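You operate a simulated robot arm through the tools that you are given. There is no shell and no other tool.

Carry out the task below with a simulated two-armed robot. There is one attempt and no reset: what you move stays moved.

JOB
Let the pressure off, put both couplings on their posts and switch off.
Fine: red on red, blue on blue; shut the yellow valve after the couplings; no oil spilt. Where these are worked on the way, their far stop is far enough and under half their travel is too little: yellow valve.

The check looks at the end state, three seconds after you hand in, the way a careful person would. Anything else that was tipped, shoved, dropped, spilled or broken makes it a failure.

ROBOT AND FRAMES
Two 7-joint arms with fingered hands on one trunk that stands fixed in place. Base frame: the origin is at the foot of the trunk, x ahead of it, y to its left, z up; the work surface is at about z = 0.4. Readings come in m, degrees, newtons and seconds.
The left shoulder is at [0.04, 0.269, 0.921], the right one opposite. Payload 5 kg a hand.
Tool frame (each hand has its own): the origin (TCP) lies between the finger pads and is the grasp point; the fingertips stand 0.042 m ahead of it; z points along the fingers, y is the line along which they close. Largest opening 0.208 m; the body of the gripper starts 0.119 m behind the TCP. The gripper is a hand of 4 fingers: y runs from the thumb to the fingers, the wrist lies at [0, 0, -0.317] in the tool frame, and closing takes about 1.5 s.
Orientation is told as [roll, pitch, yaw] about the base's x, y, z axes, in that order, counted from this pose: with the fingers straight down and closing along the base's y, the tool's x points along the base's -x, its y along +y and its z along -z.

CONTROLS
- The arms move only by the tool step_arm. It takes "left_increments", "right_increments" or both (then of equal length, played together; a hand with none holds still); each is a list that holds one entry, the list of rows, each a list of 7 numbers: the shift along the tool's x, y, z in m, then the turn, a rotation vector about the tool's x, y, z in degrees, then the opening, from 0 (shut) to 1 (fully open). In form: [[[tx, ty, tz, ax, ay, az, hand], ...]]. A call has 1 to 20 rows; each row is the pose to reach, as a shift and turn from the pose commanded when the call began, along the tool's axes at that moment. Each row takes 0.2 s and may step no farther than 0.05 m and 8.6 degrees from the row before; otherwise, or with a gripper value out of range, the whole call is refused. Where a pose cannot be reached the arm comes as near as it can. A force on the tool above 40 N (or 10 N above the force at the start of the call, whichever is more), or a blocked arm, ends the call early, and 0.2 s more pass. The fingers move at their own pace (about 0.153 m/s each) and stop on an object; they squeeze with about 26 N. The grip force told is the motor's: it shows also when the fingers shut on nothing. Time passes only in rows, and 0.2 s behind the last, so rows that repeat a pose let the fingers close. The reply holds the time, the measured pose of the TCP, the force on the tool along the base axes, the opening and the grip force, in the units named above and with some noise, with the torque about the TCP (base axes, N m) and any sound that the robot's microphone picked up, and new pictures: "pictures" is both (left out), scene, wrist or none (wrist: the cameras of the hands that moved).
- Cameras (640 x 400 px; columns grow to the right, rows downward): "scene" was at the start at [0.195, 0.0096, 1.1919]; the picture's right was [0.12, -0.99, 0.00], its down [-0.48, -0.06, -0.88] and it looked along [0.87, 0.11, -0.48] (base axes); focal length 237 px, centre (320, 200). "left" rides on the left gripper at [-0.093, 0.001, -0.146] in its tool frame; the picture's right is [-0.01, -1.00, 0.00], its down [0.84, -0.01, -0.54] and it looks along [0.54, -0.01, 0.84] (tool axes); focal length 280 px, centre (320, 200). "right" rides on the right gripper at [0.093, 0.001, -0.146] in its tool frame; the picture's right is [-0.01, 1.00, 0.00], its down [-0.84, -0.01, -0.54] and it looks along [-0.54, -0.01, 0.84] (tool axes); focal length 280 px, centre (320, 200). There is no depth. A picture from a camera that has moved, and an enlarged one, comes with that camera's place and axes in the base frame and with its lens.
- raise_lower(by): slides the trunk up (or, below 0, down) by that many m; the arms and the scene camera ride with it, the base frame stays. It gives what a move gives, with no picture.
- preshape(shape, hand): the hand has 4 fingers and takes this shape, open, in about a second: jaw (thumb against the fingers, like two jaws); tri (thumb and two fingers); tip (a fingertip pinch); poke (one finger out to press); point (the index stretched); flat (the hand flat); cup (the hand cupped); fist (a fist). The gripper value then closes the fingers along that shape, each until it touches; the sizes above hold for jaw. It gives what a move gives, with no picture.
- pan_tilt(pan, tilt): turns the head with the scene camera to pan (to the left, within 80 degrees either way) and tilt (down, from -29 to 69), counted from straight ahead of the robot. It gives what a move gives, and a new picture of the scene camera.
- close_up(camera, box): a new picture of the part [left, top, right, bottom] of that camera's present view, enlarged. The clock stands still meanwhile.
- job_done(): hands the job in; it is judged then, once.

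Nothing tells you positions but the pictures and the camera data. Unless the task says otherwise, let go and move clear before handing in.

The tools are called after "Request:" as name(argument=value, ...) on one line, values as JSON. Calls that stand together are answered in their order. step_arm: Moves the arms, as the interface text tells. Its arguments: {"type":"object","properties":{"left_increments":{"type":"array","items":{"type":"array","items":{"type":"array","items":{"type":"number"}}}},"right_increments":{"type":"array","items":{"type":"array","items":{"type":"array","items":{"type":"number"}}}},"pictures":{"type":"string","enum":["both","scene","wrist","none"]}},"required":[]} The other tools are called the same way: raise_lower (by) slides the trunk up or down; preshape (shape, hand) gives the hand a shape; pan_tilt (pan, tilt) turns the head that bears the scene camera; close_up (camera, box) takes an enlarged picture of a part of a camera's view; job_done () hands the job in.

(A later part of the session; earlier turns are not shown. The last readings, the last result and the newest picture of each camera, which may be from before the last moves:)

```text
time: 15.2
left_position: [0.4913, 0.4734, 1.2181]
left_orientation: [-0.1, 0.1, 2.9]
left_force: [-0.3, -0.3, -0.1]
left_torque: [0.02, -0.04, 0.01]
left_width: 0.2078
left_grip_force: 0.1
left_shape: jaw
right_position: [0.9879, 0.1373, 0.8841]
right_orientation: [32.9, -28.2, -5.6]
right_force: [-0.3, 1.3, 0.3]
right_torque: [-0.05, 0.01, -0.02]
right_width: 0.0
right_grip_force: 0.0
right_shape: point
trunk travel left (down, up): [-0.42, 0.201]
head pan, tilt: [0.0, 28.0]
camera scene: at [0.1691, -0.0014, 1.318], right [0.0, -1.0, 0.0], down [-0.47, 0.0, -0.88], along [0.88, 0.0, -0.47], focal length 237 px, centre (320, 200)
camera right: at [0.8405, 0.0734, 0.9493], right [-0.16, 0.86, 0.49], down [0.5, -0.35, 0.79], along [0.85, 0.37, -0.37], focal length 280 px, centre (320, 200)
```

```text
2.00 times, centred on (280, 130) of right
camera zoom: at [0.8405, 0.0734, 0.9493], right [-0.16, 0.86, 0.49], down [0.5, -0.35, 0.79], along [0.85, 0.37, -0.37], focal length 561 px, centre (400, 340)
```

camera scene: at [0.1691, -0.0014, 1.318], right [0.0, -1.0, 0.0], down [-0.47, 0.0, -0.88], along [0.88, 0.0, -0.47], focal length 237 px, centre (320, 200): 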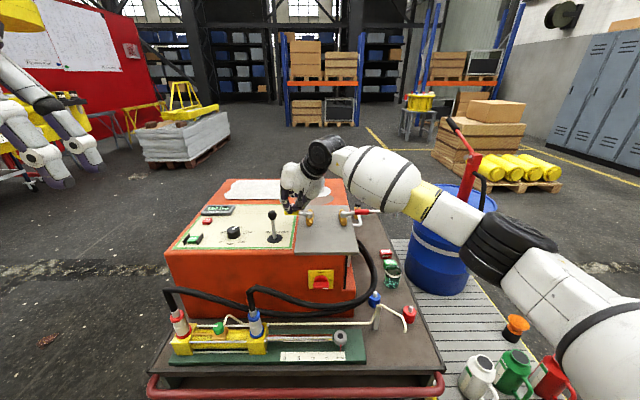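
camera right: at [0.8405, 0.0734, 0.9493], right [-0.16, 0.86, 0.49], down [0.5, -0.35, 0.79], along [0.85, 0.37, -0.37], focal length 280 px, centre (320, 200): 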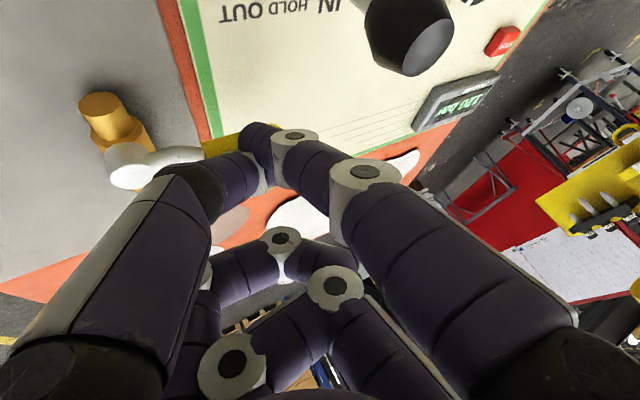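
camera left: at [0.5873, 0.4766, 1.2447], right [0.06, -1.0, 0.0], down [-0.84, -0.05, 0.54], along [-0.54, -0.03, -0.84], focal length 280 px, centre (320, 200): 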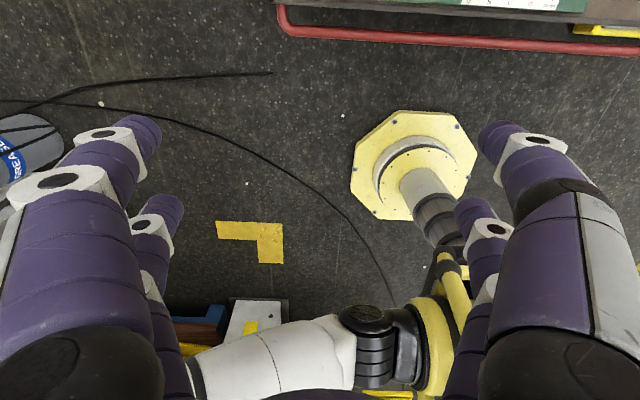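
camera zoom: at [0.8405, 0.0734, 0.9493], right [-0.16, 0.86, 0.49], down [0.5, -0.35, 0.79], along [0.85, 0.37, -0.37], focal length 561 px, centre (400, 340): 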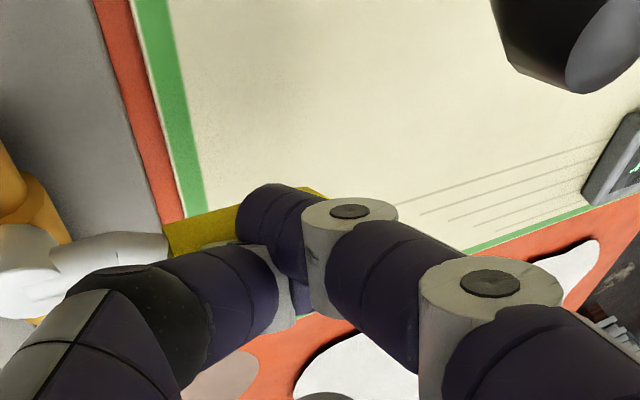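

The fingertip passed just above the handle without touching it. I'll back off, go 3 cm lower and push again.

Request:
step_arm(right_increments=[[[0.022, 0.0042, -0.0111, 0, 0, 0, 1], [0.044, 0.0085, -0.0222, 0, 0, 0, 1], [0.0588, -0.007, 0.0014, 0, 0, 0, 1], [0.05, -0.0087, 0.0058, 0, 0, 0, 1], [0.0412, -0.0104, 0.0103, 0, 0, 0, 1], [0.0324, -0.0121, 0.0147, 0, 0, 0, 1], [0.0236, -0.0138, 0.0192, 0, 0, 0, 1], [0.0148, -0.0155, 0.0236, 0, 0, 0, 1]]])

Request:
close_up(camera="scene", box=[260, 170, 356, 230])

Request:
close_up(camera="right", box=[120, 30, 440, 230])

```text
time: 16.9
left_position: [0.4924, 0.4741, 1.2178]
left_orientation: [-0.1, 0.1, 2.8]
left_force: [0.2, -0.1, -0.2]
left_torque: [-0.03, 0.11, -0.01]
left_width: 0.2077
left_grip_force: 0.1
left_shape: jaw
right_position: [0.9753, 0.1455, 0.8469]
right_orientation: [32.9, -27.5, -5.2]
right_force: [-10.3, 5.0, -0.2]
right_torque: [0.13, 0.36, 0.02]
right_width: 0.0
right_grip_force: 0.1
right_shape: point
trunk travel left (down, up): [-0.42, 0.201]
head pan, tilt: [0.0, 28.0]
stopped in row 8 (right hand): the force on the tool passed its limit at 45 N (the readings are from after the stop); the commanded pose is now the measured one
camera scene: at [0.1696, -0.001, 1.3178], right [0.0, -1.0, 0.0], down [-0.47, 0.0, -0.88], along [0.88, 0.0, -0.47], focal length 237 px, centre (320, 200)
camera right: at [0.8284, 0.0802, 0.9131], right [-0.16, 0.86, 0.49], down [0.51, -0.35, 0.79], along [0.84, 0.38, -0.38], focal length 280 px, centre (320, 200)
```

scene: 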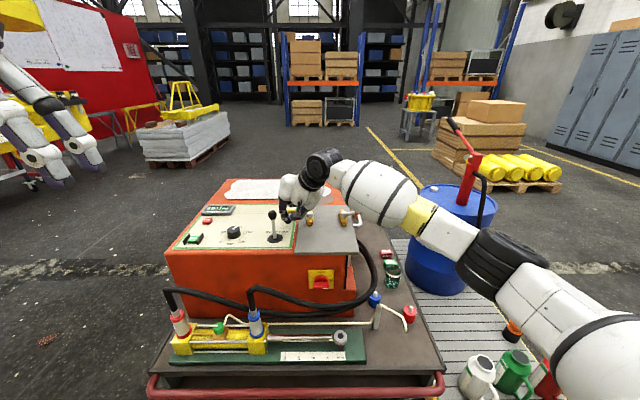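
right: 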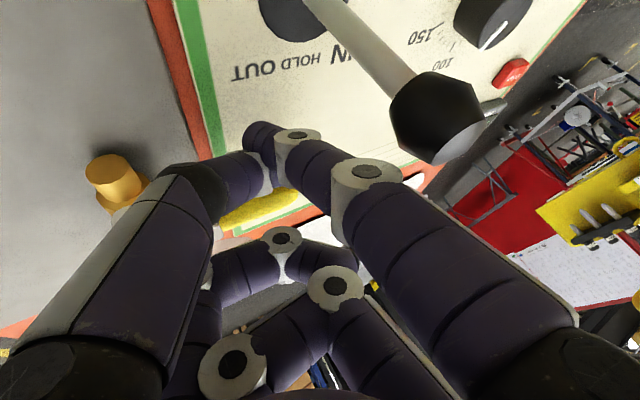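

```text
6.67 times, centred on (308, 200) of scene
camera zoom: at [0.1696, -0.001, 1.3178], right [0.0, -1.0, 0.0], down [-0.47, 0.0, -0.88], along [0.88, 0.0, -0.47], focal length 1580 px, centre (400, 200)
```

zoom: 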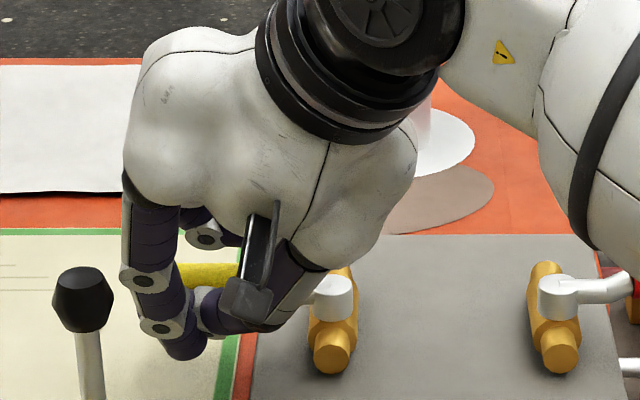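

```text
2.00 times, centred on (280, 130) of right
camera zoom: at [0.8284, 0.0802, 0.9131], right [-0.16, 0.86, 0.49], down [0.51, -0.35, 0.79], along [0.84, 0.38, -0.38], focal length 561 px, centre (400, 340)
```

zoom: 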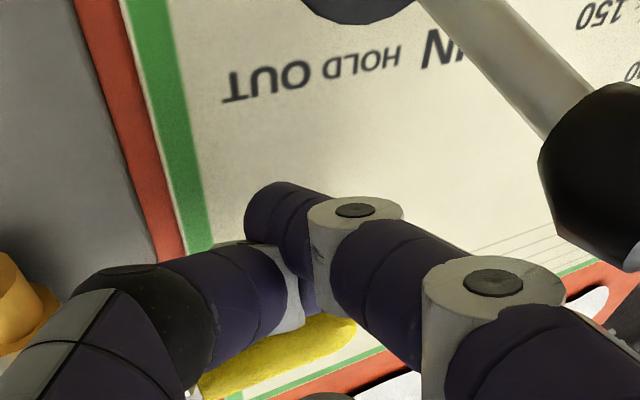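

The handle resists 45 N towards +x, so that is its closed stop and it must open the other way, towards me. I'll lift over the handle to its far side.

Request:
step_arm(right_increments=[[[0.022, 0.0042, -0.0111, 0, 0, 0, 1], [-0.0012, 0.0285, -0.048, 0, 0, 0, 1], [-0.0198, 0.0479, -0.0775, 0, 0, 0, 1], [-0.0604, 0.0317, -0.0626, 0, 0, 0, 1], [-0.0873, 0.0223, -0.0518, 0, 0, 0, 1], [-0.1097, 0.0137, -0.0432, 0, 0, 0, 1]]])

Request:
close_up(camera="scene", box=[260, 160, 356, 220])

Request:
close_up(camera="right", box=[120, 30, 440, 230])

```text
time: 18.3
left_position: [0.4913, 0.473, 1.2191]
left_orientation: [0.0, 0.1, 2.8]
left_force: [-0.2, 0.3, -0.7]
left_torque: [-0.02, -0.05, -0.01]
left_width: 0.2079
left_grip_force: 0.2
left_shape: jaw
right_position: [1.0565, 0.1235, 0.9365]
right_orientation: [32.7, -27.7, -5.3]
right_force: [-0.3, 1.0, -0.4]
right_torque: [0.02, 0.0, 0.02]
right_width: 0.0
right_grip_force: 0.0
right_shape: point
trunk travel left (down, up): [-0.42, 0.201]
head pan, tilt: [0.0, 28.0]
camera scene: at [0.1691, -0.0014, 1.3179], right [0.0, -1.0, 0.0], down [-0.47, 0.0, -0.88], along [0.88, 0.0, -0.47], focal length 237 px, centre (320, 200)
camera right: at [0.9101, 0.0586, 1.0028], right [-0.16, 0.86, 0.49], down [0.51, -0.35, 0.79], along [0.85, 0.37, -0.38], focal length 280 px, centre (320, 200)
```

scene: 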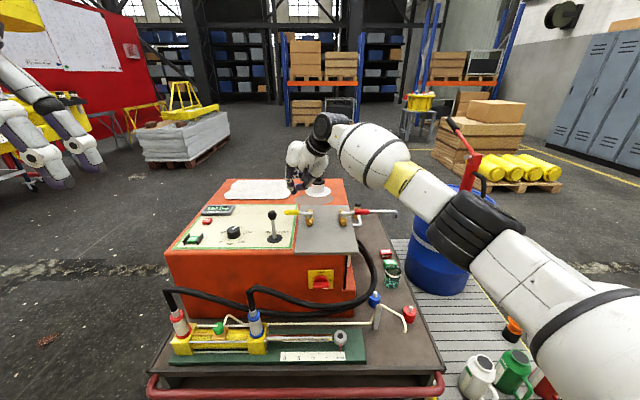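
right: 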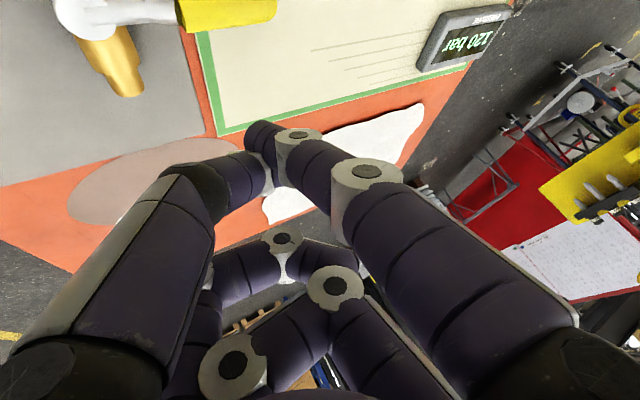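

```text
6.67 times, centred on (308, 190) of scene
camera zoom: at [0.1691, -0.0014, 1.3179], right [0.0, -1.0, 0.0], down [-0.47, 0.0, -0.88], along [0.88, 0.0, -0.47], focal length 1580 px, centre (400, 267)
```

zoom: 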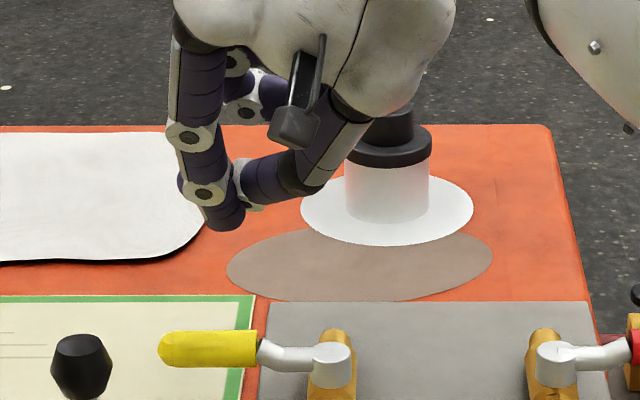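

```text
2.00 times, centred on (280, 130) of right
camera zoom: at [0.9101, 0.0586, 1.0028], right [-0.16, 0.86, 0.49], down [0.51, -0.35, 0.79], along [0.85, 0.37, -0.38], focal length 561 px, centre (400, 340)
```

zoom: 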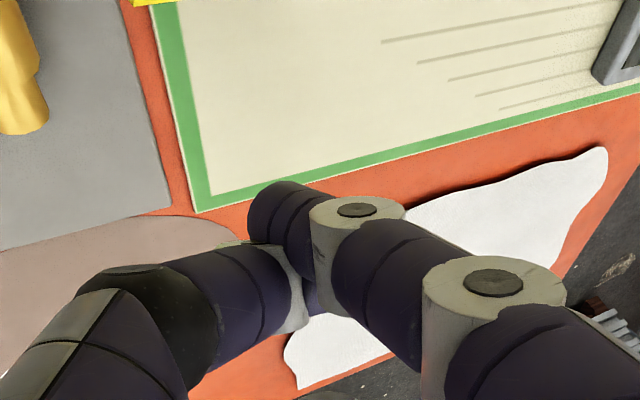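

Request:
step_arm(right_increments=[[[0.0143, -0.0097, 0.0235, 0, 0, 0, 1], [0.0286, -0.0195, 0.0469, 0, 0, 0, 1], [0.0429, -0.0292, 0.0704, 0, 0, 0, 1]]])

Request:
close_up(camera="scene", box=[260, 160, 356, 220])

Request:
close_up(camera="right", box=[120, 30, 440, 230])

```text
time: 19.1
left_position: [0.4926, 0.4729, 1.2174]
left_orientation: [-0.1, 0.1, 2.8]
left_force: [1.3, -0.6, -1.1]
left_torque: [0.0, 0.06, -0.02]
left_width: 0.208
left_grip_force: 0.1
left_shape: jaw
right_position: [1.0517, 0.1346, 0.8492]
right_orientation: [32.9, -27.7, -5.3]
right_force: [-0.4, -0.5, 1.1]
right_torque: [-0.02, 0.06, 0.08]
right_width: 0.0
right_grip_force: 0.1
right_shape: point
trunk travel left (down, up): [-0.42, 0.201]
head pan, tilt: [0.0, 28.0]
camera scene: at [0.1697, -0.0015, 1.3177], right [0.0, -1.0, 0.0], down [-0.47, 0.0, -0.88], along [0.88, 0.0, -0.47], focal length 237 px, centre (320, 200)
camera right: at [0.9045, 0.0692, 0.916], right [-0.16, 0.86, 0.49], down [0.51, -0.35, 0.79], along [0.85, 0.37, -0.38], focal length 280 px, centre (320, 200)
```

scene: 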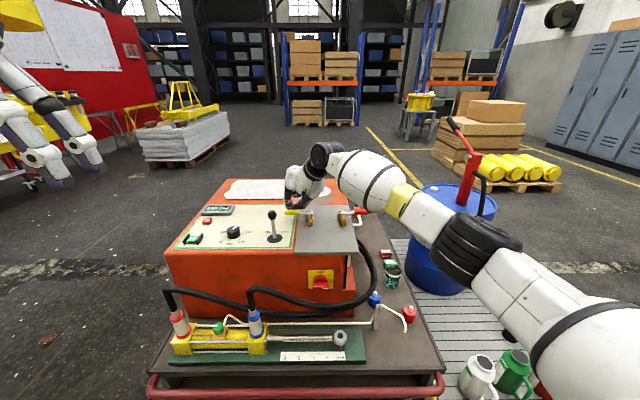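
right: 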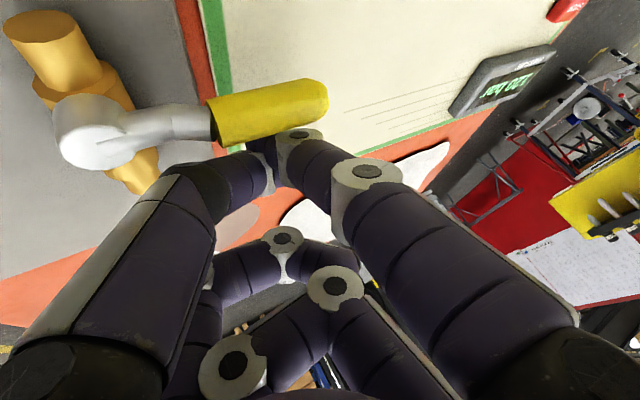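

```text
6.67 times, centred on (308, 190) of scene
camera zoom: at [0.1697, -0.0015, 1.3177], right [0.0, -1.0, 0.0], down [-0.47, 0.0, -0.88], along [0.88, 0.0, -0.47], focal length 1580 px, centre (400, 267)
```

zoom: 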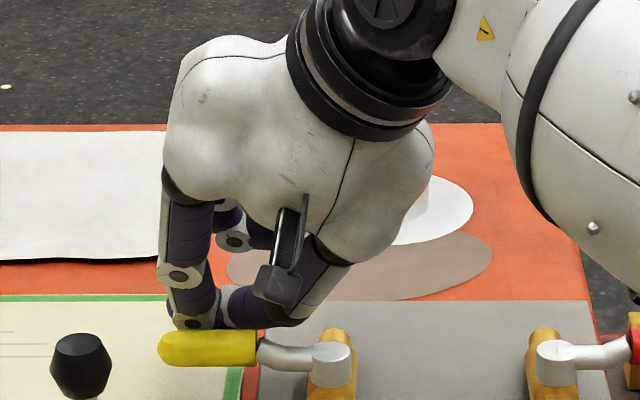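

```text
2.00 times, centred on (280, 130) of right
camera zoom: at [0.9045, 0.0692, 0.916], right [-0.16, 0.86, 0.49], down [0.51, -0.35, 0.79], along [0.85, 0.37, -0.38], focal length 561 px, centre (400, 340)
```

zoom: 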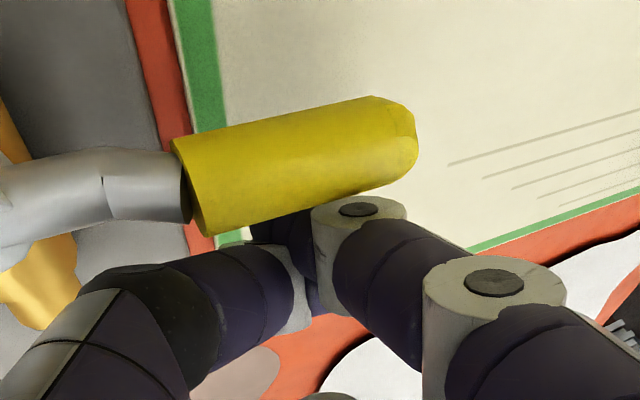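

The tip is now behind the handle. I'll pull it towards me along the arc.

Request:
step_arm(right_increments=[[[0.0107, 0.0033, -0.0046, 0, 0, 0, 1], [0.0214, 0.0067, -0.0092, 0, 0, 0, 1], [0.03, 0.01, -0.0124, 0, 0, 0, 1], [0.0385, 0.0133, -0.0156, 0, 0, 0, 1], [0.0468, 0.0145, -0.02, 0, 0, 0, 1], [0.0551, 0.0157, -0.0245, 0, 0, 0, 1], [0.0632, 0.0148, -0.0302, 0, 0, 0, 1], [0.0712, 0.0138, -0.036, 0, 0, 0, 1], [0.0778, 0.0109, -0.042, 0, 0, 0, 1], [0.0843, 0.0079, -0.0481, 0, 0, 0, 1]]])

Request:
close_up(camera="scene", box=[260, 160, 356, 220])

Request:
close_up(camera="scene", box=[190, 195, 254, 235])

```text
time: 21.3
left_position: [0.492, 0.4738, 1.2181]
left_orientation: [-0.1, 0.0, 2.8]
left_force: [-0.1, 0.6, -0.3]
left_torque: [0.01, 0.01, 0.01]
left_width: 0.2078
left_grip_force: 0.0
left_shape: jaw
right_position: [0.9504, 0.1266, 0.8515]
right_orientation: [32.9, -27.8, -5.4]
right_force: [-0.2, 0.8, 4.4]
right_torque: [-0.25, 0.12, -0.03]
right_width: 0.0
right_grip_force: 0.0
right_shape: point
trunk travel left (down, up): [-0.42, 0.201]
head pan, tilt: [0.0, 28.0]
camera scene: at [0.169, -0.0015, 1.318], right [0.0, -1.0, 0.0], down [-0.47, 0.0, -0.88], along [0.88, 0.0, -0.47], focal length 237 px, centre (320, 200)
camera right: at [0.8043, 0.0611, 0.917], right [-0.16, 0.86, 0.49], down [0.51, -0.35, 0.79], along [0.85, 0.37, -0.38], focal length 280 px, centre (320, 200)
```

scene: 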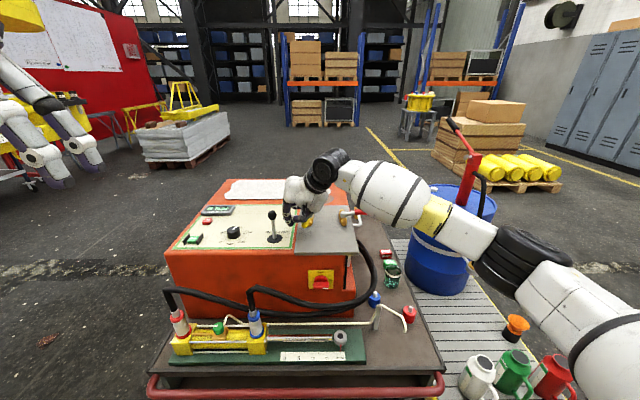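
right: 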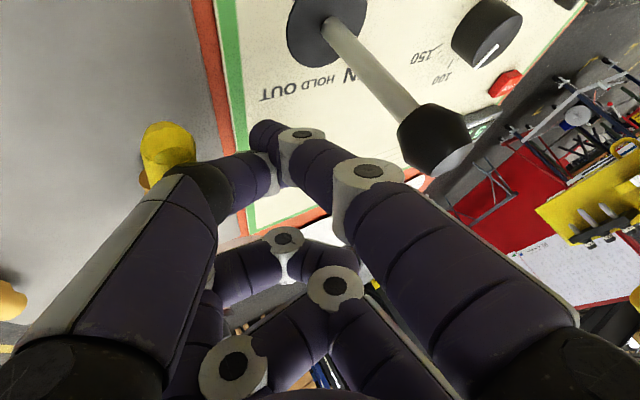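

```text
6.67 times, centred on (308, 190) of scene
camera zoom: at [0.169, -0.0015, 1.318], right [0.0, -1.0, 0.0], down [-0.47, 0.0, -0.88], along [0.88, 0.0, -0.47], focal length 1580 px, centre (400, 267)
```

zoom: 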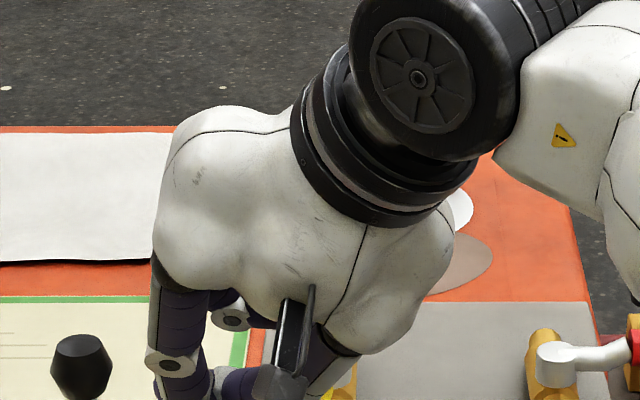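

```text
10.00 times, centred on (222, 215) of scene
camera zoom: at [0.169, -0.0015, 1.318], right [0.0, -1.0, 0.0], down [-0.47, 0.0, -0.88], along [0.88, 0.0, -0.47], focal length 2371 px, centre (1300, 50)
```

zoom: 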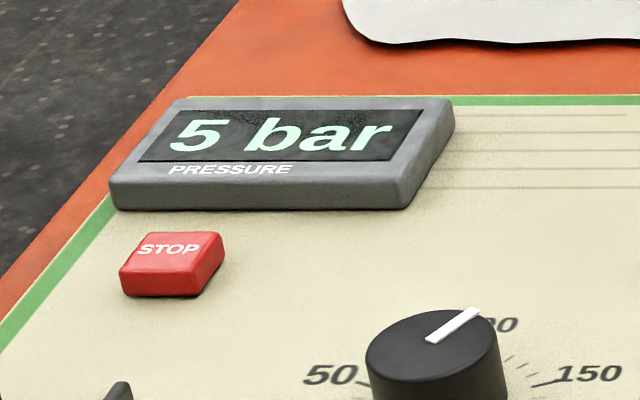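

The pressure has dropped to 5 bar. I'll finish the swing to the far stop.

Request:
step_arm(right_increments=[[[0.0057, -0.0129, -0.0121, 0, 0, 0, 1], [0.009, -0.0195, -0.0184, 0, 0, 0, 1], [0.0119, -0.0259, -0.0247, 0, 0, 0, 1], [0.0125, -0.0313, -0.0287, 0, 0, 0, 1], [0.0131, -0.0366, -0.0326, 0, 0, 0, 1]]])

Request:
close_up(camera="scene", box=[190, 195, 254, 235])

Request:
close_up(camera="right", box=[0, 0, 320, 200])

```text
time: 22.4
left_position: [0.4914, 0.4721, 1.2179]
left_orientation: [-0.1, 0.2, 2.6]
left_force: [-0.2, -1.3, 0.1]
left_torque: [0.13, 0.1, 0.04]
left_width: 0.208
left_grip_force: 0.0
left_shape: jaw
right_position: [0.9327, 0.0906, 0.8604]
right_orientation: [33.6, -28.1, -5.3]
right_force: [-2.1, 14.1, 13.9]
right_torque: [0.05, 0.27, -0.24]
right_width: 0.0
right_grip_force: 0.0
right_shape: point
trunk travel left (down, up): [-0.42, 0.201]
head pan, tilt: [0.0, 28.0]
stopped in row 5 (right hand): the force on the tool passed its limit at 45 N (the readings are from after the stop); the commanded pose is now the measured one
camera scene: at [0.1689, -0.0018, 1.3179], right [0.0, -1.0, 0.0], down [-0.47, 0.0, -0.88], along [0.88, 0.0, -0.47], focal length 237 px, centre (320, 200)
camera right: at [0.7853, 0.0237, 0.9249], right [-0.17, 0.85, 0.5], down [0.5, -0.36, 0.79], along [0.85, 0.38, -0.37], focal length 280 px, centre (320, 200)
```

scene: 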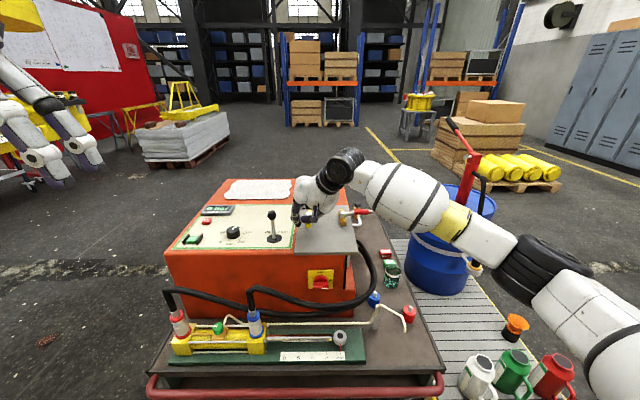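
right: 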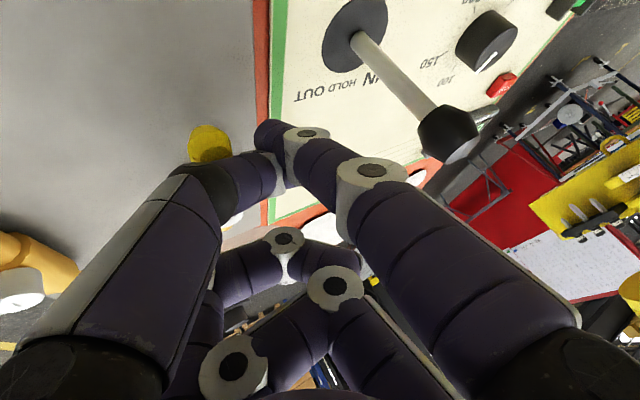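

```text
10.00 times, centred on (222, 215) of scene
camera zoom: at [0.1689, -0.0018, 1.3179], right [0.0, -1.0, 0.0], down [-0.47, 0.0, -0.88], along [0.88, 0.0, -0.47], focal length 2371 px, centre (1300, 50)
```

zoom: 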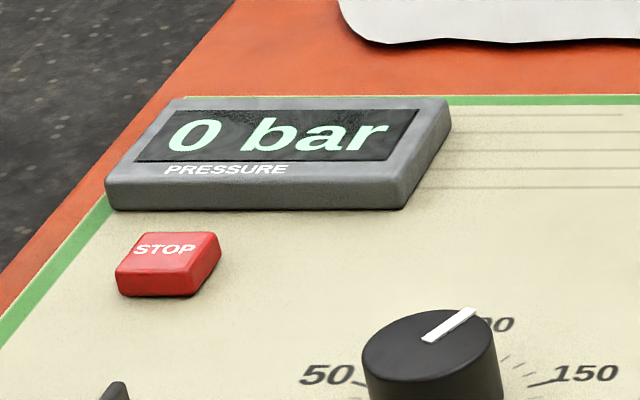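

```text
2.00 times, centred on (160, 100) of right
camera zoom: at [0.7853, 0.0237, 0.9249], right [-0.17, 0.85, 0.5], down [0.5, -0.36, 0.79], along [0.85, 0.38, -0.37], focal length 561 px, centre (640, 400)
```

zoom: 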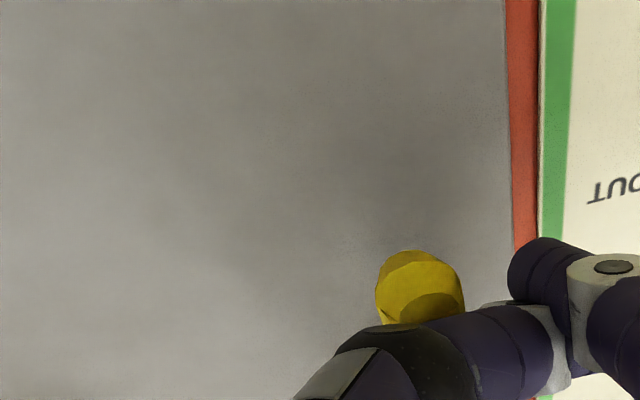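

The display shows 0 bar and the handle is against its far stop. I'll lift the hand clear and check the handle.

Request:
step_arm(right_increments=[[[0.002, 0.0172, 0.0101, 0, 0, 0, 1], [-0.0212, 0.0415, -0.0268, 0, 0, 0, 1], [-0.0398, 0.0609, -0.0563, 0, 0, 0, 1], [-0.0378, 0.056, -0.0879, 0, 0, 0, 1], [-0.0359, 0.0509, -0.1193, 0, 0, 0, 1]]])

Request:
close_up(camera="scene", box=[260, 160, 388, 240])

```text
time: 23.6
left_position: [0.4899, 0.4733, 1.2187]
left_orientation: [-0.1, 0.0, 2.7]
left_force: [0.6, -1.0, 0.2]
left_torque: [0.08, -0.1, -0.03]
left_width: 0.2079
left_grip_force: 0.0
left_shape: jaw
right_position: [0.9038, 0.0722, 0.9882]
right_orientation: [33.3, -27.9, -5.1]
right_force: [-0.8, 0.9, 0.4]
right_torque: [0.01, -0.02, -0.04]
right_width: 0.0
right_grip_force: 0.1
right_shape: point
trunk travel left (down, up): [-0.42, 0.201]
head pan, tilt: [0.0, 28.0]
camera scene: at [0.1689, -0.0017, 1.318], right [0.0, -1.0, 0.0], down [-0.47, 0.0, -0.88], along [0.88, 0.0, -0.47], focal length 237 px, centre (320, 200)
camera right: at [0.7572, 0.0053, 1.0531], right [-0.17, 0.85, 0.49], down [0.51, -0.35, 0.79], along [0.85, 0.38, -0.37], focal length 280 px, centre (320, 200)
```

scene: 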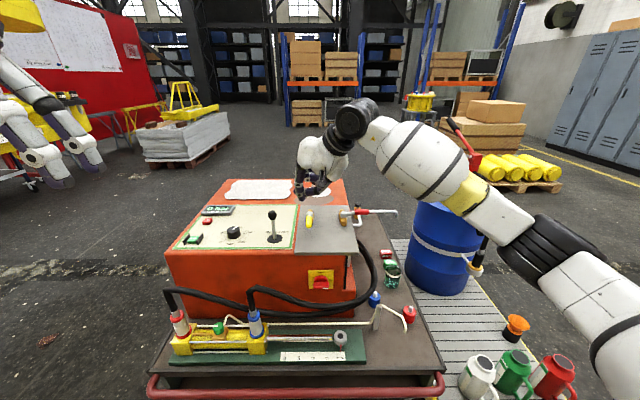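
right: 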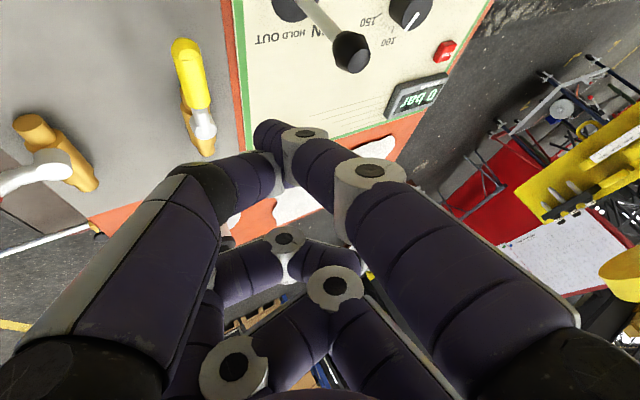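

```text
5.00 times, centred on (324, 200) of scene
camera zoom: at [0.1689, -0.0017, 1.318], right [0.0, -1.0, 0.0], down [-0.47, 0.0, -0.88], along [0.88, 0.0, -0.47], focal length 1185 px, centre (300, 200)
```

zoom: 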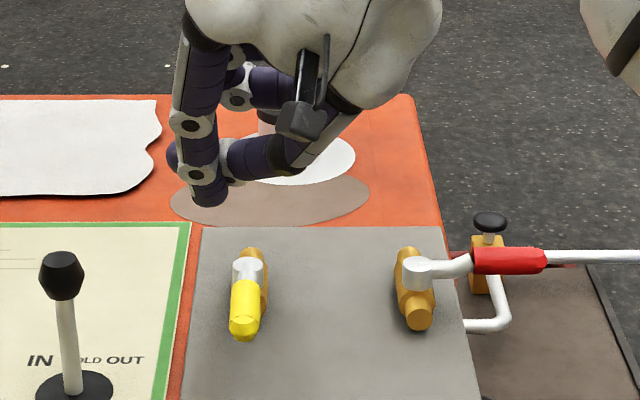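

The yellow valve is now fully open and the pressure is off. Next I'll draw the right hand back, straighten it, switch to the jaw shape and go for the blue coupling.

Request:
step_arm(right_increments=[[[0.027, -0.0015, -0.0265, 3.006, 2.974, 0, 1], [0.054, -0.0029, -0.0529, 6.012, 5.948, 0, 1], [0.081, -0.0044, -0.0794, 9.018, 8.922, 0, 1], [0.108, -0.0058, -0.1058, 12.024, 11.896, 0, 1], [0.135, -0.0073, -0.1323, 15.03, 14.87, 0, 1], [0.162, -0.0088, -0.1588, 18.036, 17.844, 0, 1], [0.189, -0.0102, -0.1852, 21.042, 20.818, 0, 1], [0.216, -0.0117, -0.2117, 24.048, 23.792, 0, 1], [0.243, -0.0131, -0.2381, 27.054, 26.766, 0, 1], [0.27, -0.0146, -0.2646, 30.06, 29.74, 0, 1]]])

Request:
preshape(hand="right", shape="jaw")

Request:
raise_lower(by=-0.12)

Request:
pan_tilt(pan=10, tilt=42)

Request:
close_up(camera="scene", box=[160, 90, 480, 290])

```text
time: 25.8
left_position: [0.4896, 0.4728, 1.2189]
left_orientation: [-0.1, -0.1, 2.8]
left_force: [-2.4, 0.0, 1.9]
left_torque: [0.05, -0.32, 0.0]
left_width: 0.2079
left_grip_force: 0.1
left_shape: jaw
right_position: [0.5526, -0.0607, 1.0507]
right_orientation: [0.3, 0.3, 3.5]
right_force: [-1.6, 0.4, -0.3]
right_torque: [0.05, -0.16, -0.05]
right_width: 0.0
right_grip_force: 0.1
right_shape: point
trunk travel left (down, up): [-0.42, 0.201]
head pan, tilt: [0.0, 28.0]
camera scene: at [0.1678, -0.0016, 1.3186], right [0.0, -1.0, 0.0], down [-0.47, 0.0, -0.88], along [0.88, 0.0, -0.47], focal length 237 px, centre (320, 200)
camera right: at [0.459, -0.0654, 1.1979], right [-0.05, 1.0, 0.01], down [0.84, 0.04, 0.53], along [0.53, 0.03, -0.85], focal length 280 px, centre (320, 200)
```

scene: 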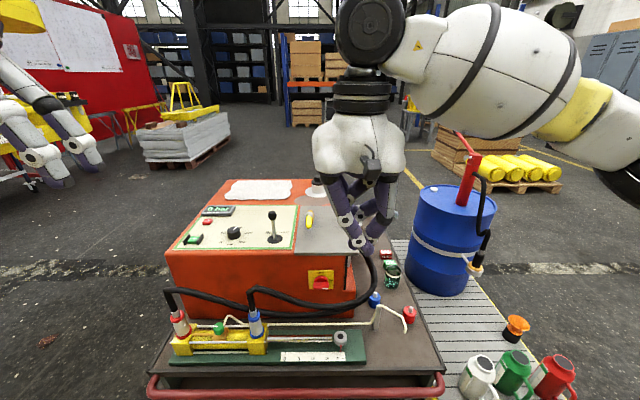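
right: 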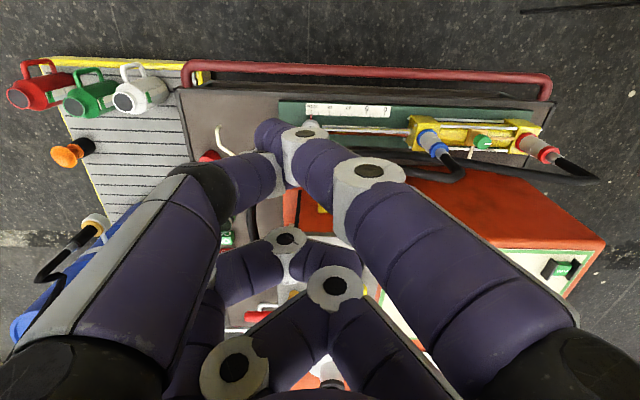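

```text
time: 26.7
left_position: [0.492, 0.4734, 1.218]
left_orientation: [-0.1, 0.1, 2.9]
left_force: [0.6, 0.3, 0.3]
left_torque: [-0.01, 0.06, -0.01]
left_width: 0.2081
left_grip_force: 0.0
left_shape: jaw
right_position: [0.553, -0.06, 1.0497]
right_orientation: [0.4, 0.4, 3.4]
right_force: [1.2, -0.7, -0.2]
right_torque: [-0.01, 0.06, -0.01]
right_width: 0.0587
right_grip_force: 0.0
right_shape: jaw
trunk travel left (down, up): [-0.42, 0.201]
head pan, tilt: [0.0, 28.0]
```

```text
time: 28.2
left_position: [0.4917, 0.4722, 1.0988]
left_orientation: [-0.2, 0.0, 2.8]
left_force: [-0.1, 0.3, 1.0]
left_torque: [-0.03, -0.11, 0.01]
left_width: 0.2078
left_grip_force: 0.1
left_shape: jaw
right_position: [0.5522, -0.0585, 0.9291]
right_orientation: [0.4, 0.2, 3.4]
right_force: [-0.3, 0.4, 1.0]
right_torque: [0.03, -0.05, 0.0]
right_width: 0.0585
right_grip_force: 0.0
right_shape: jaw
trunk travel left (down, up): [-0.3, 0.321]
head pan, tilt: [0.0, 28.0]
```

```text
time: 29.0
left_position: [0.4917, 0.4725, 1.0974]
left_orientation: [-0.1, 0.1, 2.8]
left_force: [-0.7, 0.6, 0.1]
left_torque: [0.02, -0.01, 0.01]
left_width: 0.2078
left_grip_force: 0.1
left_shape: jaw
right_position: [0.5526, -0.0563, 0.9281]
right_orientation: [0.4, 0.4, 3.5]
right_force: [0.7, -0.3, -0.9]
right_torque: [0.01, -0.01, 0.02]
right_width: 0.0588
right_grip_force: 0.0
right_shape: jaw
trunk travel left (down, up): [-0.3, 0.321]
head pan, tilt: [10.0, 42.0]
camera scene: at [0.1871, 0.013, 1.1718], right [0.17, -0.98, 0.0], down [-0.66, -0.12, -0.74], along [0.73, 0.13, -0.67], focal length 237 px, centre (320, 200)
```

scene: 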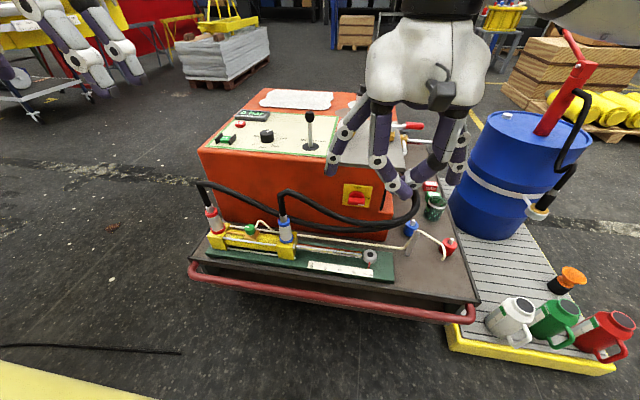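

```text
2.00 times, centred on (320, 190) of scene
camera zoom: at [0.1871, 0.013, 1.1718], right [0.17, -0.98, 0.0], down [-0.66, -0.12, -0.74], along [0.73, 0.13, -0.67], focal length 474 px, centre (320, 220)
```

zoom: 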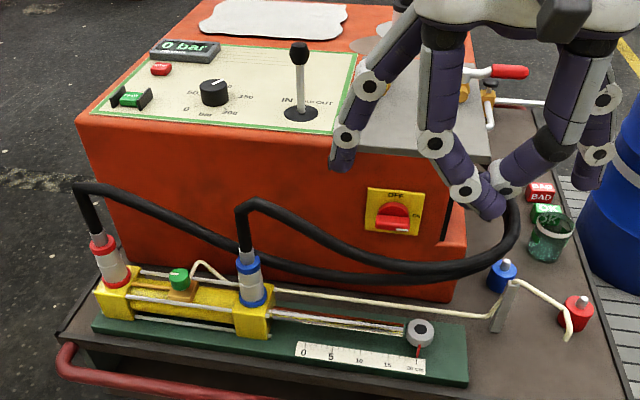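

The jaw hasn't opened fully after the point shape. I'll open it while moving back and turning the hand toward the blue coupling.

Request:
step_arm(right_increments=[[[0.0235, 0.0265, 0, 0, 0, -6.625, 1], [0.047, 0.053, 0, 0, 0, -13.25, 1], [0.0705, 0.0795, 0, 0, 0, -19.875, 1], [0.094, 0.106, 0, 0, 0, -26.5, 1], [0.094, 0.106, 0, 0, 0, -26.5, 1], [0.094, 0.106, 0, 0, 0, -26.5, 1]]])

```text
time: 30.4
left_position: [0.4922, 0.4729, 1.099]
left_orientation: [0.0, 0.1, 2.9]
left_force: [0.1, -0.4, -0.2]
left_torque: [0.03, 0.02, -0.02]
left_width: 0.2081
left_grip_force: 0.1
left_shape: jaw
right_position: [0.4519, 0.046, 0.9299]
right_orientation: [0.6, 0.1, 30.0]
right_force: [-0.8, -0.1, -0.1]
right_torque: [0.07, 0.05, 0.0]
right_width: 0.0587
right_grip_force: 0.0
right_shape: jaw
trunk travel left (down, up): [-0.3, 0.321]
head pan, tilt: [10.0, 42.0]
camera scene: at [0.1872, 0.0129, 1.1717], right [0.17, -0.98, 0.0], down [-0.66, -0.12, -0.74], along [0.73, 0.13, -0.67], focal length 237 px, centre (320, 200)
camera right: at [0.3708, -0.0012, 1.0758], right [-0.49, 0.87, 0.01], down [0.74, 0.41, 0.54], along [0.47, 0.27, -0.84], focal length 280 px, centre (320, 200)
```

scene: 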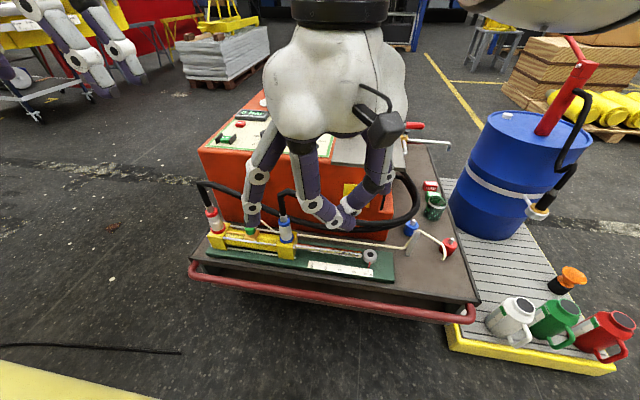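
right: 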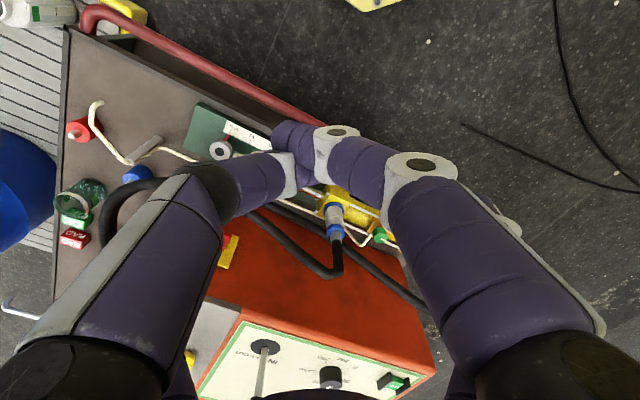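

The index and thumb are hooked on each other. I'll free them by going through other shapes here in free air.

Request:
preshape(hand="right", shape="poke")

Request:
preshape(hand="right", shape="jaw")

Request:
close_up(camera="right", box=[0, 0, 640, 400])

```text
time: 31.3
left_position: [0.4923, 0.4735, 1.098]
left_orientation: [-0.1, 0.1, 2.8]
left_force: [-0.4, -1.0, 0.5]
left_torque: [0.01, -0.03, -0.03]
left_width: 0.2079
left_grip_force: 0.1
left_shape: jaw
right_position: [0.4513, 0.0469, 0.9294]
right_orientation: [0.5, 0.1, 29.8]
right_force: [-0.6, 0.0, 0.1]
right_torque: [0.0, -0.02, 0.0]
right_width: 0.0002
right_grip_force: 0.0
right_shape: poke
trunk travel left (down, up): [-0.3, 0.321]
head pan, tilt: [10.0, 42.0]
```

```text
time: 32.2
left_position: [0.4923, 0.4741, 1.0982]
left_orientation: [-0.1, 0.1, 2.8]
left_force: [0.5, -0.5, -0.2]
left_torque: [-0.01, -0.02, -0.01]
left_width: 0.2078
left_grip_force: 0.1
left_shape: jaw
right_position: [0.4522, 0.0459, 0.9298]
right_orientation: [0.5, 0.1, 30.0]
right_force: [-0.2, 0.1, 0.5]
right_torque: [0.0, 0.01, -0.02]
right_width: 0.2077
right_grip_force: 0.0
right_shape: jaw
trunk travel left (down, up): [-0.3, 0.321]
head pan, tilt: [10.0, 42.0]
```

```text
1.00 times, centred on (320, 200) of right (not enlarged: the box is as wide or as high as the picture)
camera zoom: at [0.3708, -0.0012, 1.0758], right [-0.49, 0.87, 0.01], down [0.74, 0.41, 0.54], along [0.47, 0.27, -0.84], focal length 280 px, centre (320, 200)
```

zoom: 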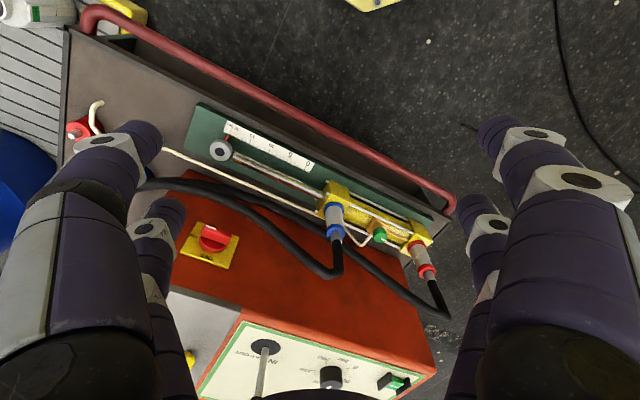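

The hand is free. I'll refine the coupling positions from the two current views.

Request:
close_up(camera="right", box=[300, 170, 460, 290])

Request:
close_up(camera="scene", box=[190, 175, 318, 255])

```text
3.33 times, centred on (380, 230) of right
camera zoom: at [0.3708, -0.0012, 1.0758], right [-0.49, 0.87, 0.01], down [0.74, 0.41, 0.54], along [0.47, 0.27, -0.84], focal length 935 px, centre (120, 100)
```

zoom: 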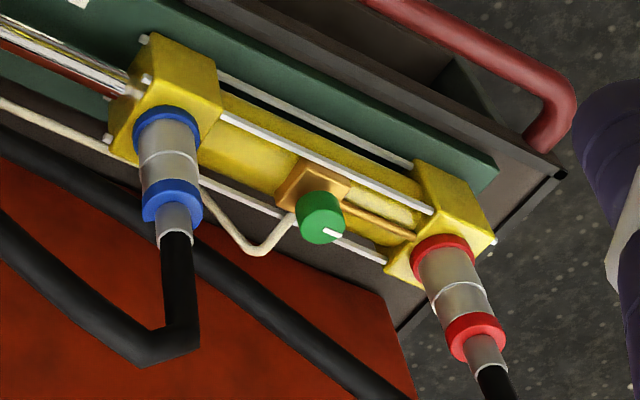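

```text
5.00 times, centred on (254, 215) of scene
camera zoom: at [0.1871, 0.013, 1.1717], right [0.17, -0.98, 0.0], down [-0.66, -0.12, -0.74], along [0.73, 0.13, -0.67], focal length 1185 px, centre (650, 125)
```

zoom: 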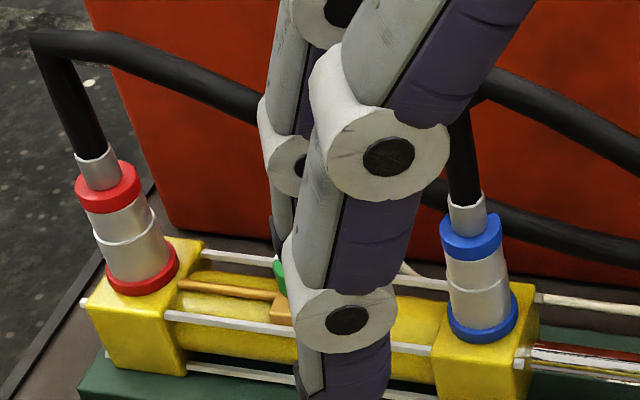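

The blue coupling is at about (0.697, 0.226). I'll tilt the hand forward and come down to a pre-grasp pose in front of it, half open.

Request:
step_arm(right_increments=[[[-0.0173, 0.0042, 0.0413, 0, -6.875, 0, 0.5], [-0.0345, 0.0084, 0.0825, 0, -13.75, 0, 0.5], [-0.0518, 0.0125, 0.1238, 0, -20.625, 0, 0.5], [-0.069, 0.0167, 0.165, 0, -27.5, 0, 0.5], [-0.0863, 0.0209, 0.2063, 0, -34.375, 0, 0.5], [-0.1035, 0.025, 0.2475, 0, -41.25, 0, 0.5], [-0.1208, 0.0292, 0.2888, 0, -48.125, 0, 0.5], [-0.138, 0.0334, 0.33, 0, -55, 0, 0.5]]])

Request:
close_up(camera="scene", box=[180, 160, 340, 260])

```text
time: 34.0
left_position: [0.4892, 0.4726, 1.0989]
left_orientation: [-0.2, -0.2, 2.7]
left_force: [-1.9, 0.5, 1.4]
left_torque: [-0.08, -0.29, 0.03]
left_width: 0.2079
left_grip_force: 0.2
left_shape: jaw
right_position: [0.549, 0.1424, 0.604]
right_orientation: [0.3, -53.1, 30.1]
right_force: [-0.5, -0.1, -0.3]
right_torque: [-0.04, 0.01, -0.06]
right_width: 0.1039
right_grip_force: 0.0
right_shape: jaw
right hand out of reach, approached as far as the arm can: row 8
trunk travel left (down, up): [-0.3, 0.321]
head pan, tilt: [10.0, 42.0]
stopped in row 8 (right hand): the force on the tool passed its limit at 50 N (the readings are from after the stop); the commanded pose is now the measured one
camera scene: at [0.186, 0.0134, 1.1721], right [0.17, -0.98, 0.0], down [-0.66, -0.12, -0.74], along [0.73, 0.13, -0.67], focal length 237 px, centre (320, 200)
camera right: at [0.399, 0.0566, 0.6163], right [-0.5, 0.87, 0.01], down [0.07, 0.03, 1.0], along [0.86, 0.5, -0.08], focal length 280 px, centre (320, 200)
```

scene: 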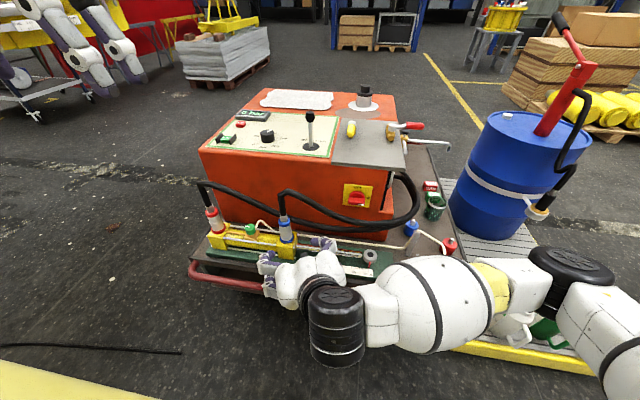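
right: 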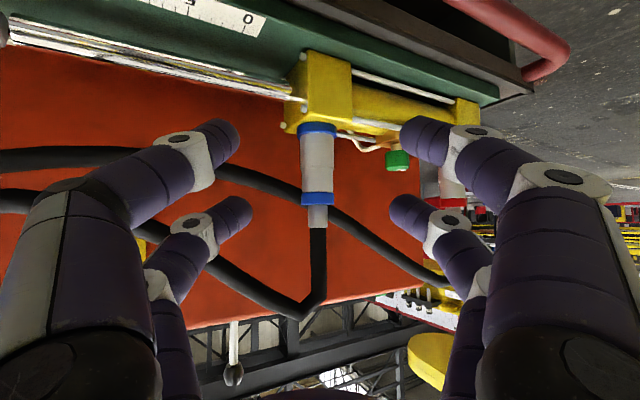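

```text
4.00 times, centred on (260, 210) of scene
camera zoom: at [0.186, 0.0134, 1.1721], right [0.17, -0.98, 0.0], down [-0.66, -0.12, -0.74], along [0.73, 0.13, -0.67], focal length 948 px, centre (560, 160)
```

zoom: 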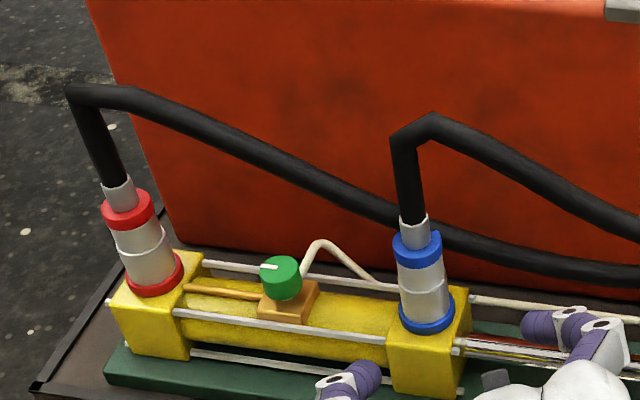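

The hand lines up well with the blue coupling. I'll advance and lower so the fingers flank it.

Request:
step_arm(right_increments=[[[-0.0097, 0, 0.0257, 0, 0, 0, 0.5], [-0.0193, 0, 0.0513, 0, 0, 0, 0.5], [-0.029, 0, 0.077, 0, 0, 0, 0.5], [-0.0387, 0, 0.1027, 0, 0, 0, 0.5], [-0.0483, 0, 0.1283, 0, 0, 0, 0.5], [-0.058, 0, 0.154, 0, 0, 0, 0.5]]])

Request:
close_up(camera="scene", box=[200, 170, 328, 250])

```text
time: 35.4
left_position: [0.4913, 0.474, 1.098]
left_orientation: [-0.1, 0.0, 2.8]
left_force: [-0.7, -0.1, -0.4]
left_torque: [-0.01, -0.03, 0.0]
left_width: 0.2078
left_grip_force: 0.0
left_shape: jaw
right_position: [0.6859, 0.2207, 0.5555]
right_orientation: [0.4, -52.9, 29.8]
right_force: [0.6, -1.1, -0.7]
right_torque: [0.0, 0.01, -0.01]
right_width: 0.1041
right_grip_force: 0.1
right_shape: jaw
trunk travel left (down, up): [-0.3, 0.321]
head pan, tilt: [10.0, 42.0]
camera scene: at [0.187, 0.0129, 1.1716], right [0.17, -0.98, 0.0], down [-0.66, -0.12, -0.74], along [0.73, 0.13, -0.67], focal length 237 px, centre (320, 200)
camera right: at [0.5364, 0.1343, 0.5688], right [-0.5, 0.87, 0.02], down [0.07, 0.02, 1.0], along [0.86, 0.5, -0.08], focal length 280 px, centre (320, 200)
```

scene: 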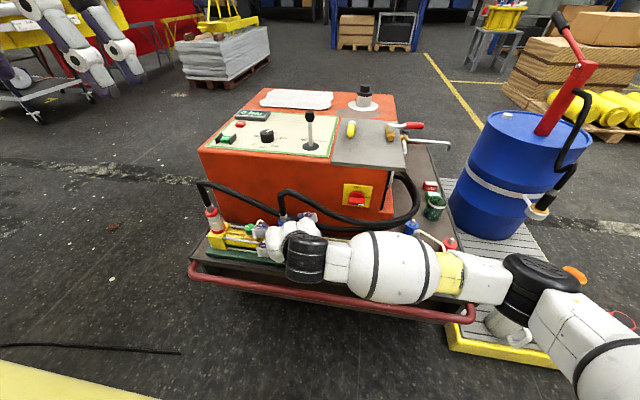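
right: 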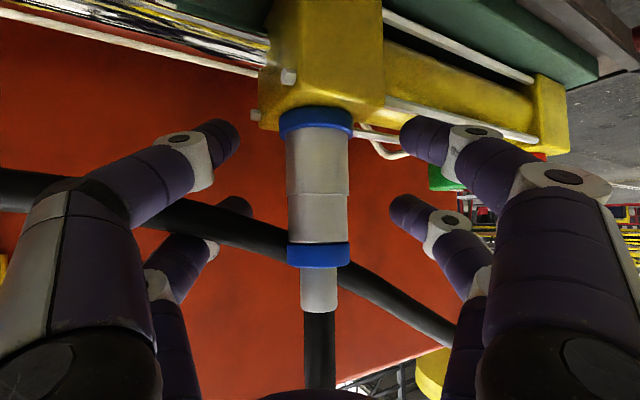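

```text
5.00 times, centred on (264, 210) of scene
camera zoom: at [0.187, 0.0129, 1.1716], right [0.17, -0.98, 0.0], down [-0.66, -0.12, -0.74], along [0.73, 0.13, -0.67], focal length 1185 px, centre (600, 150)
```

zoom: 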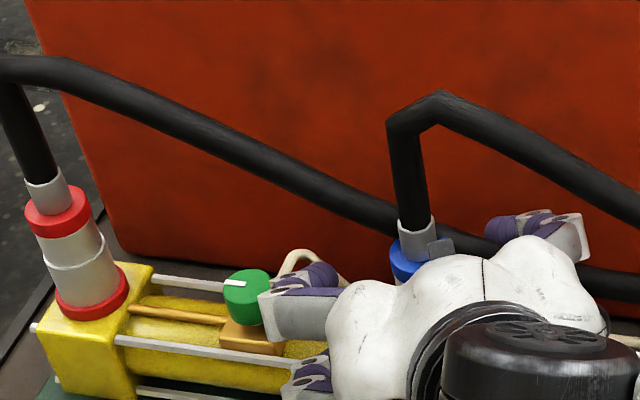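

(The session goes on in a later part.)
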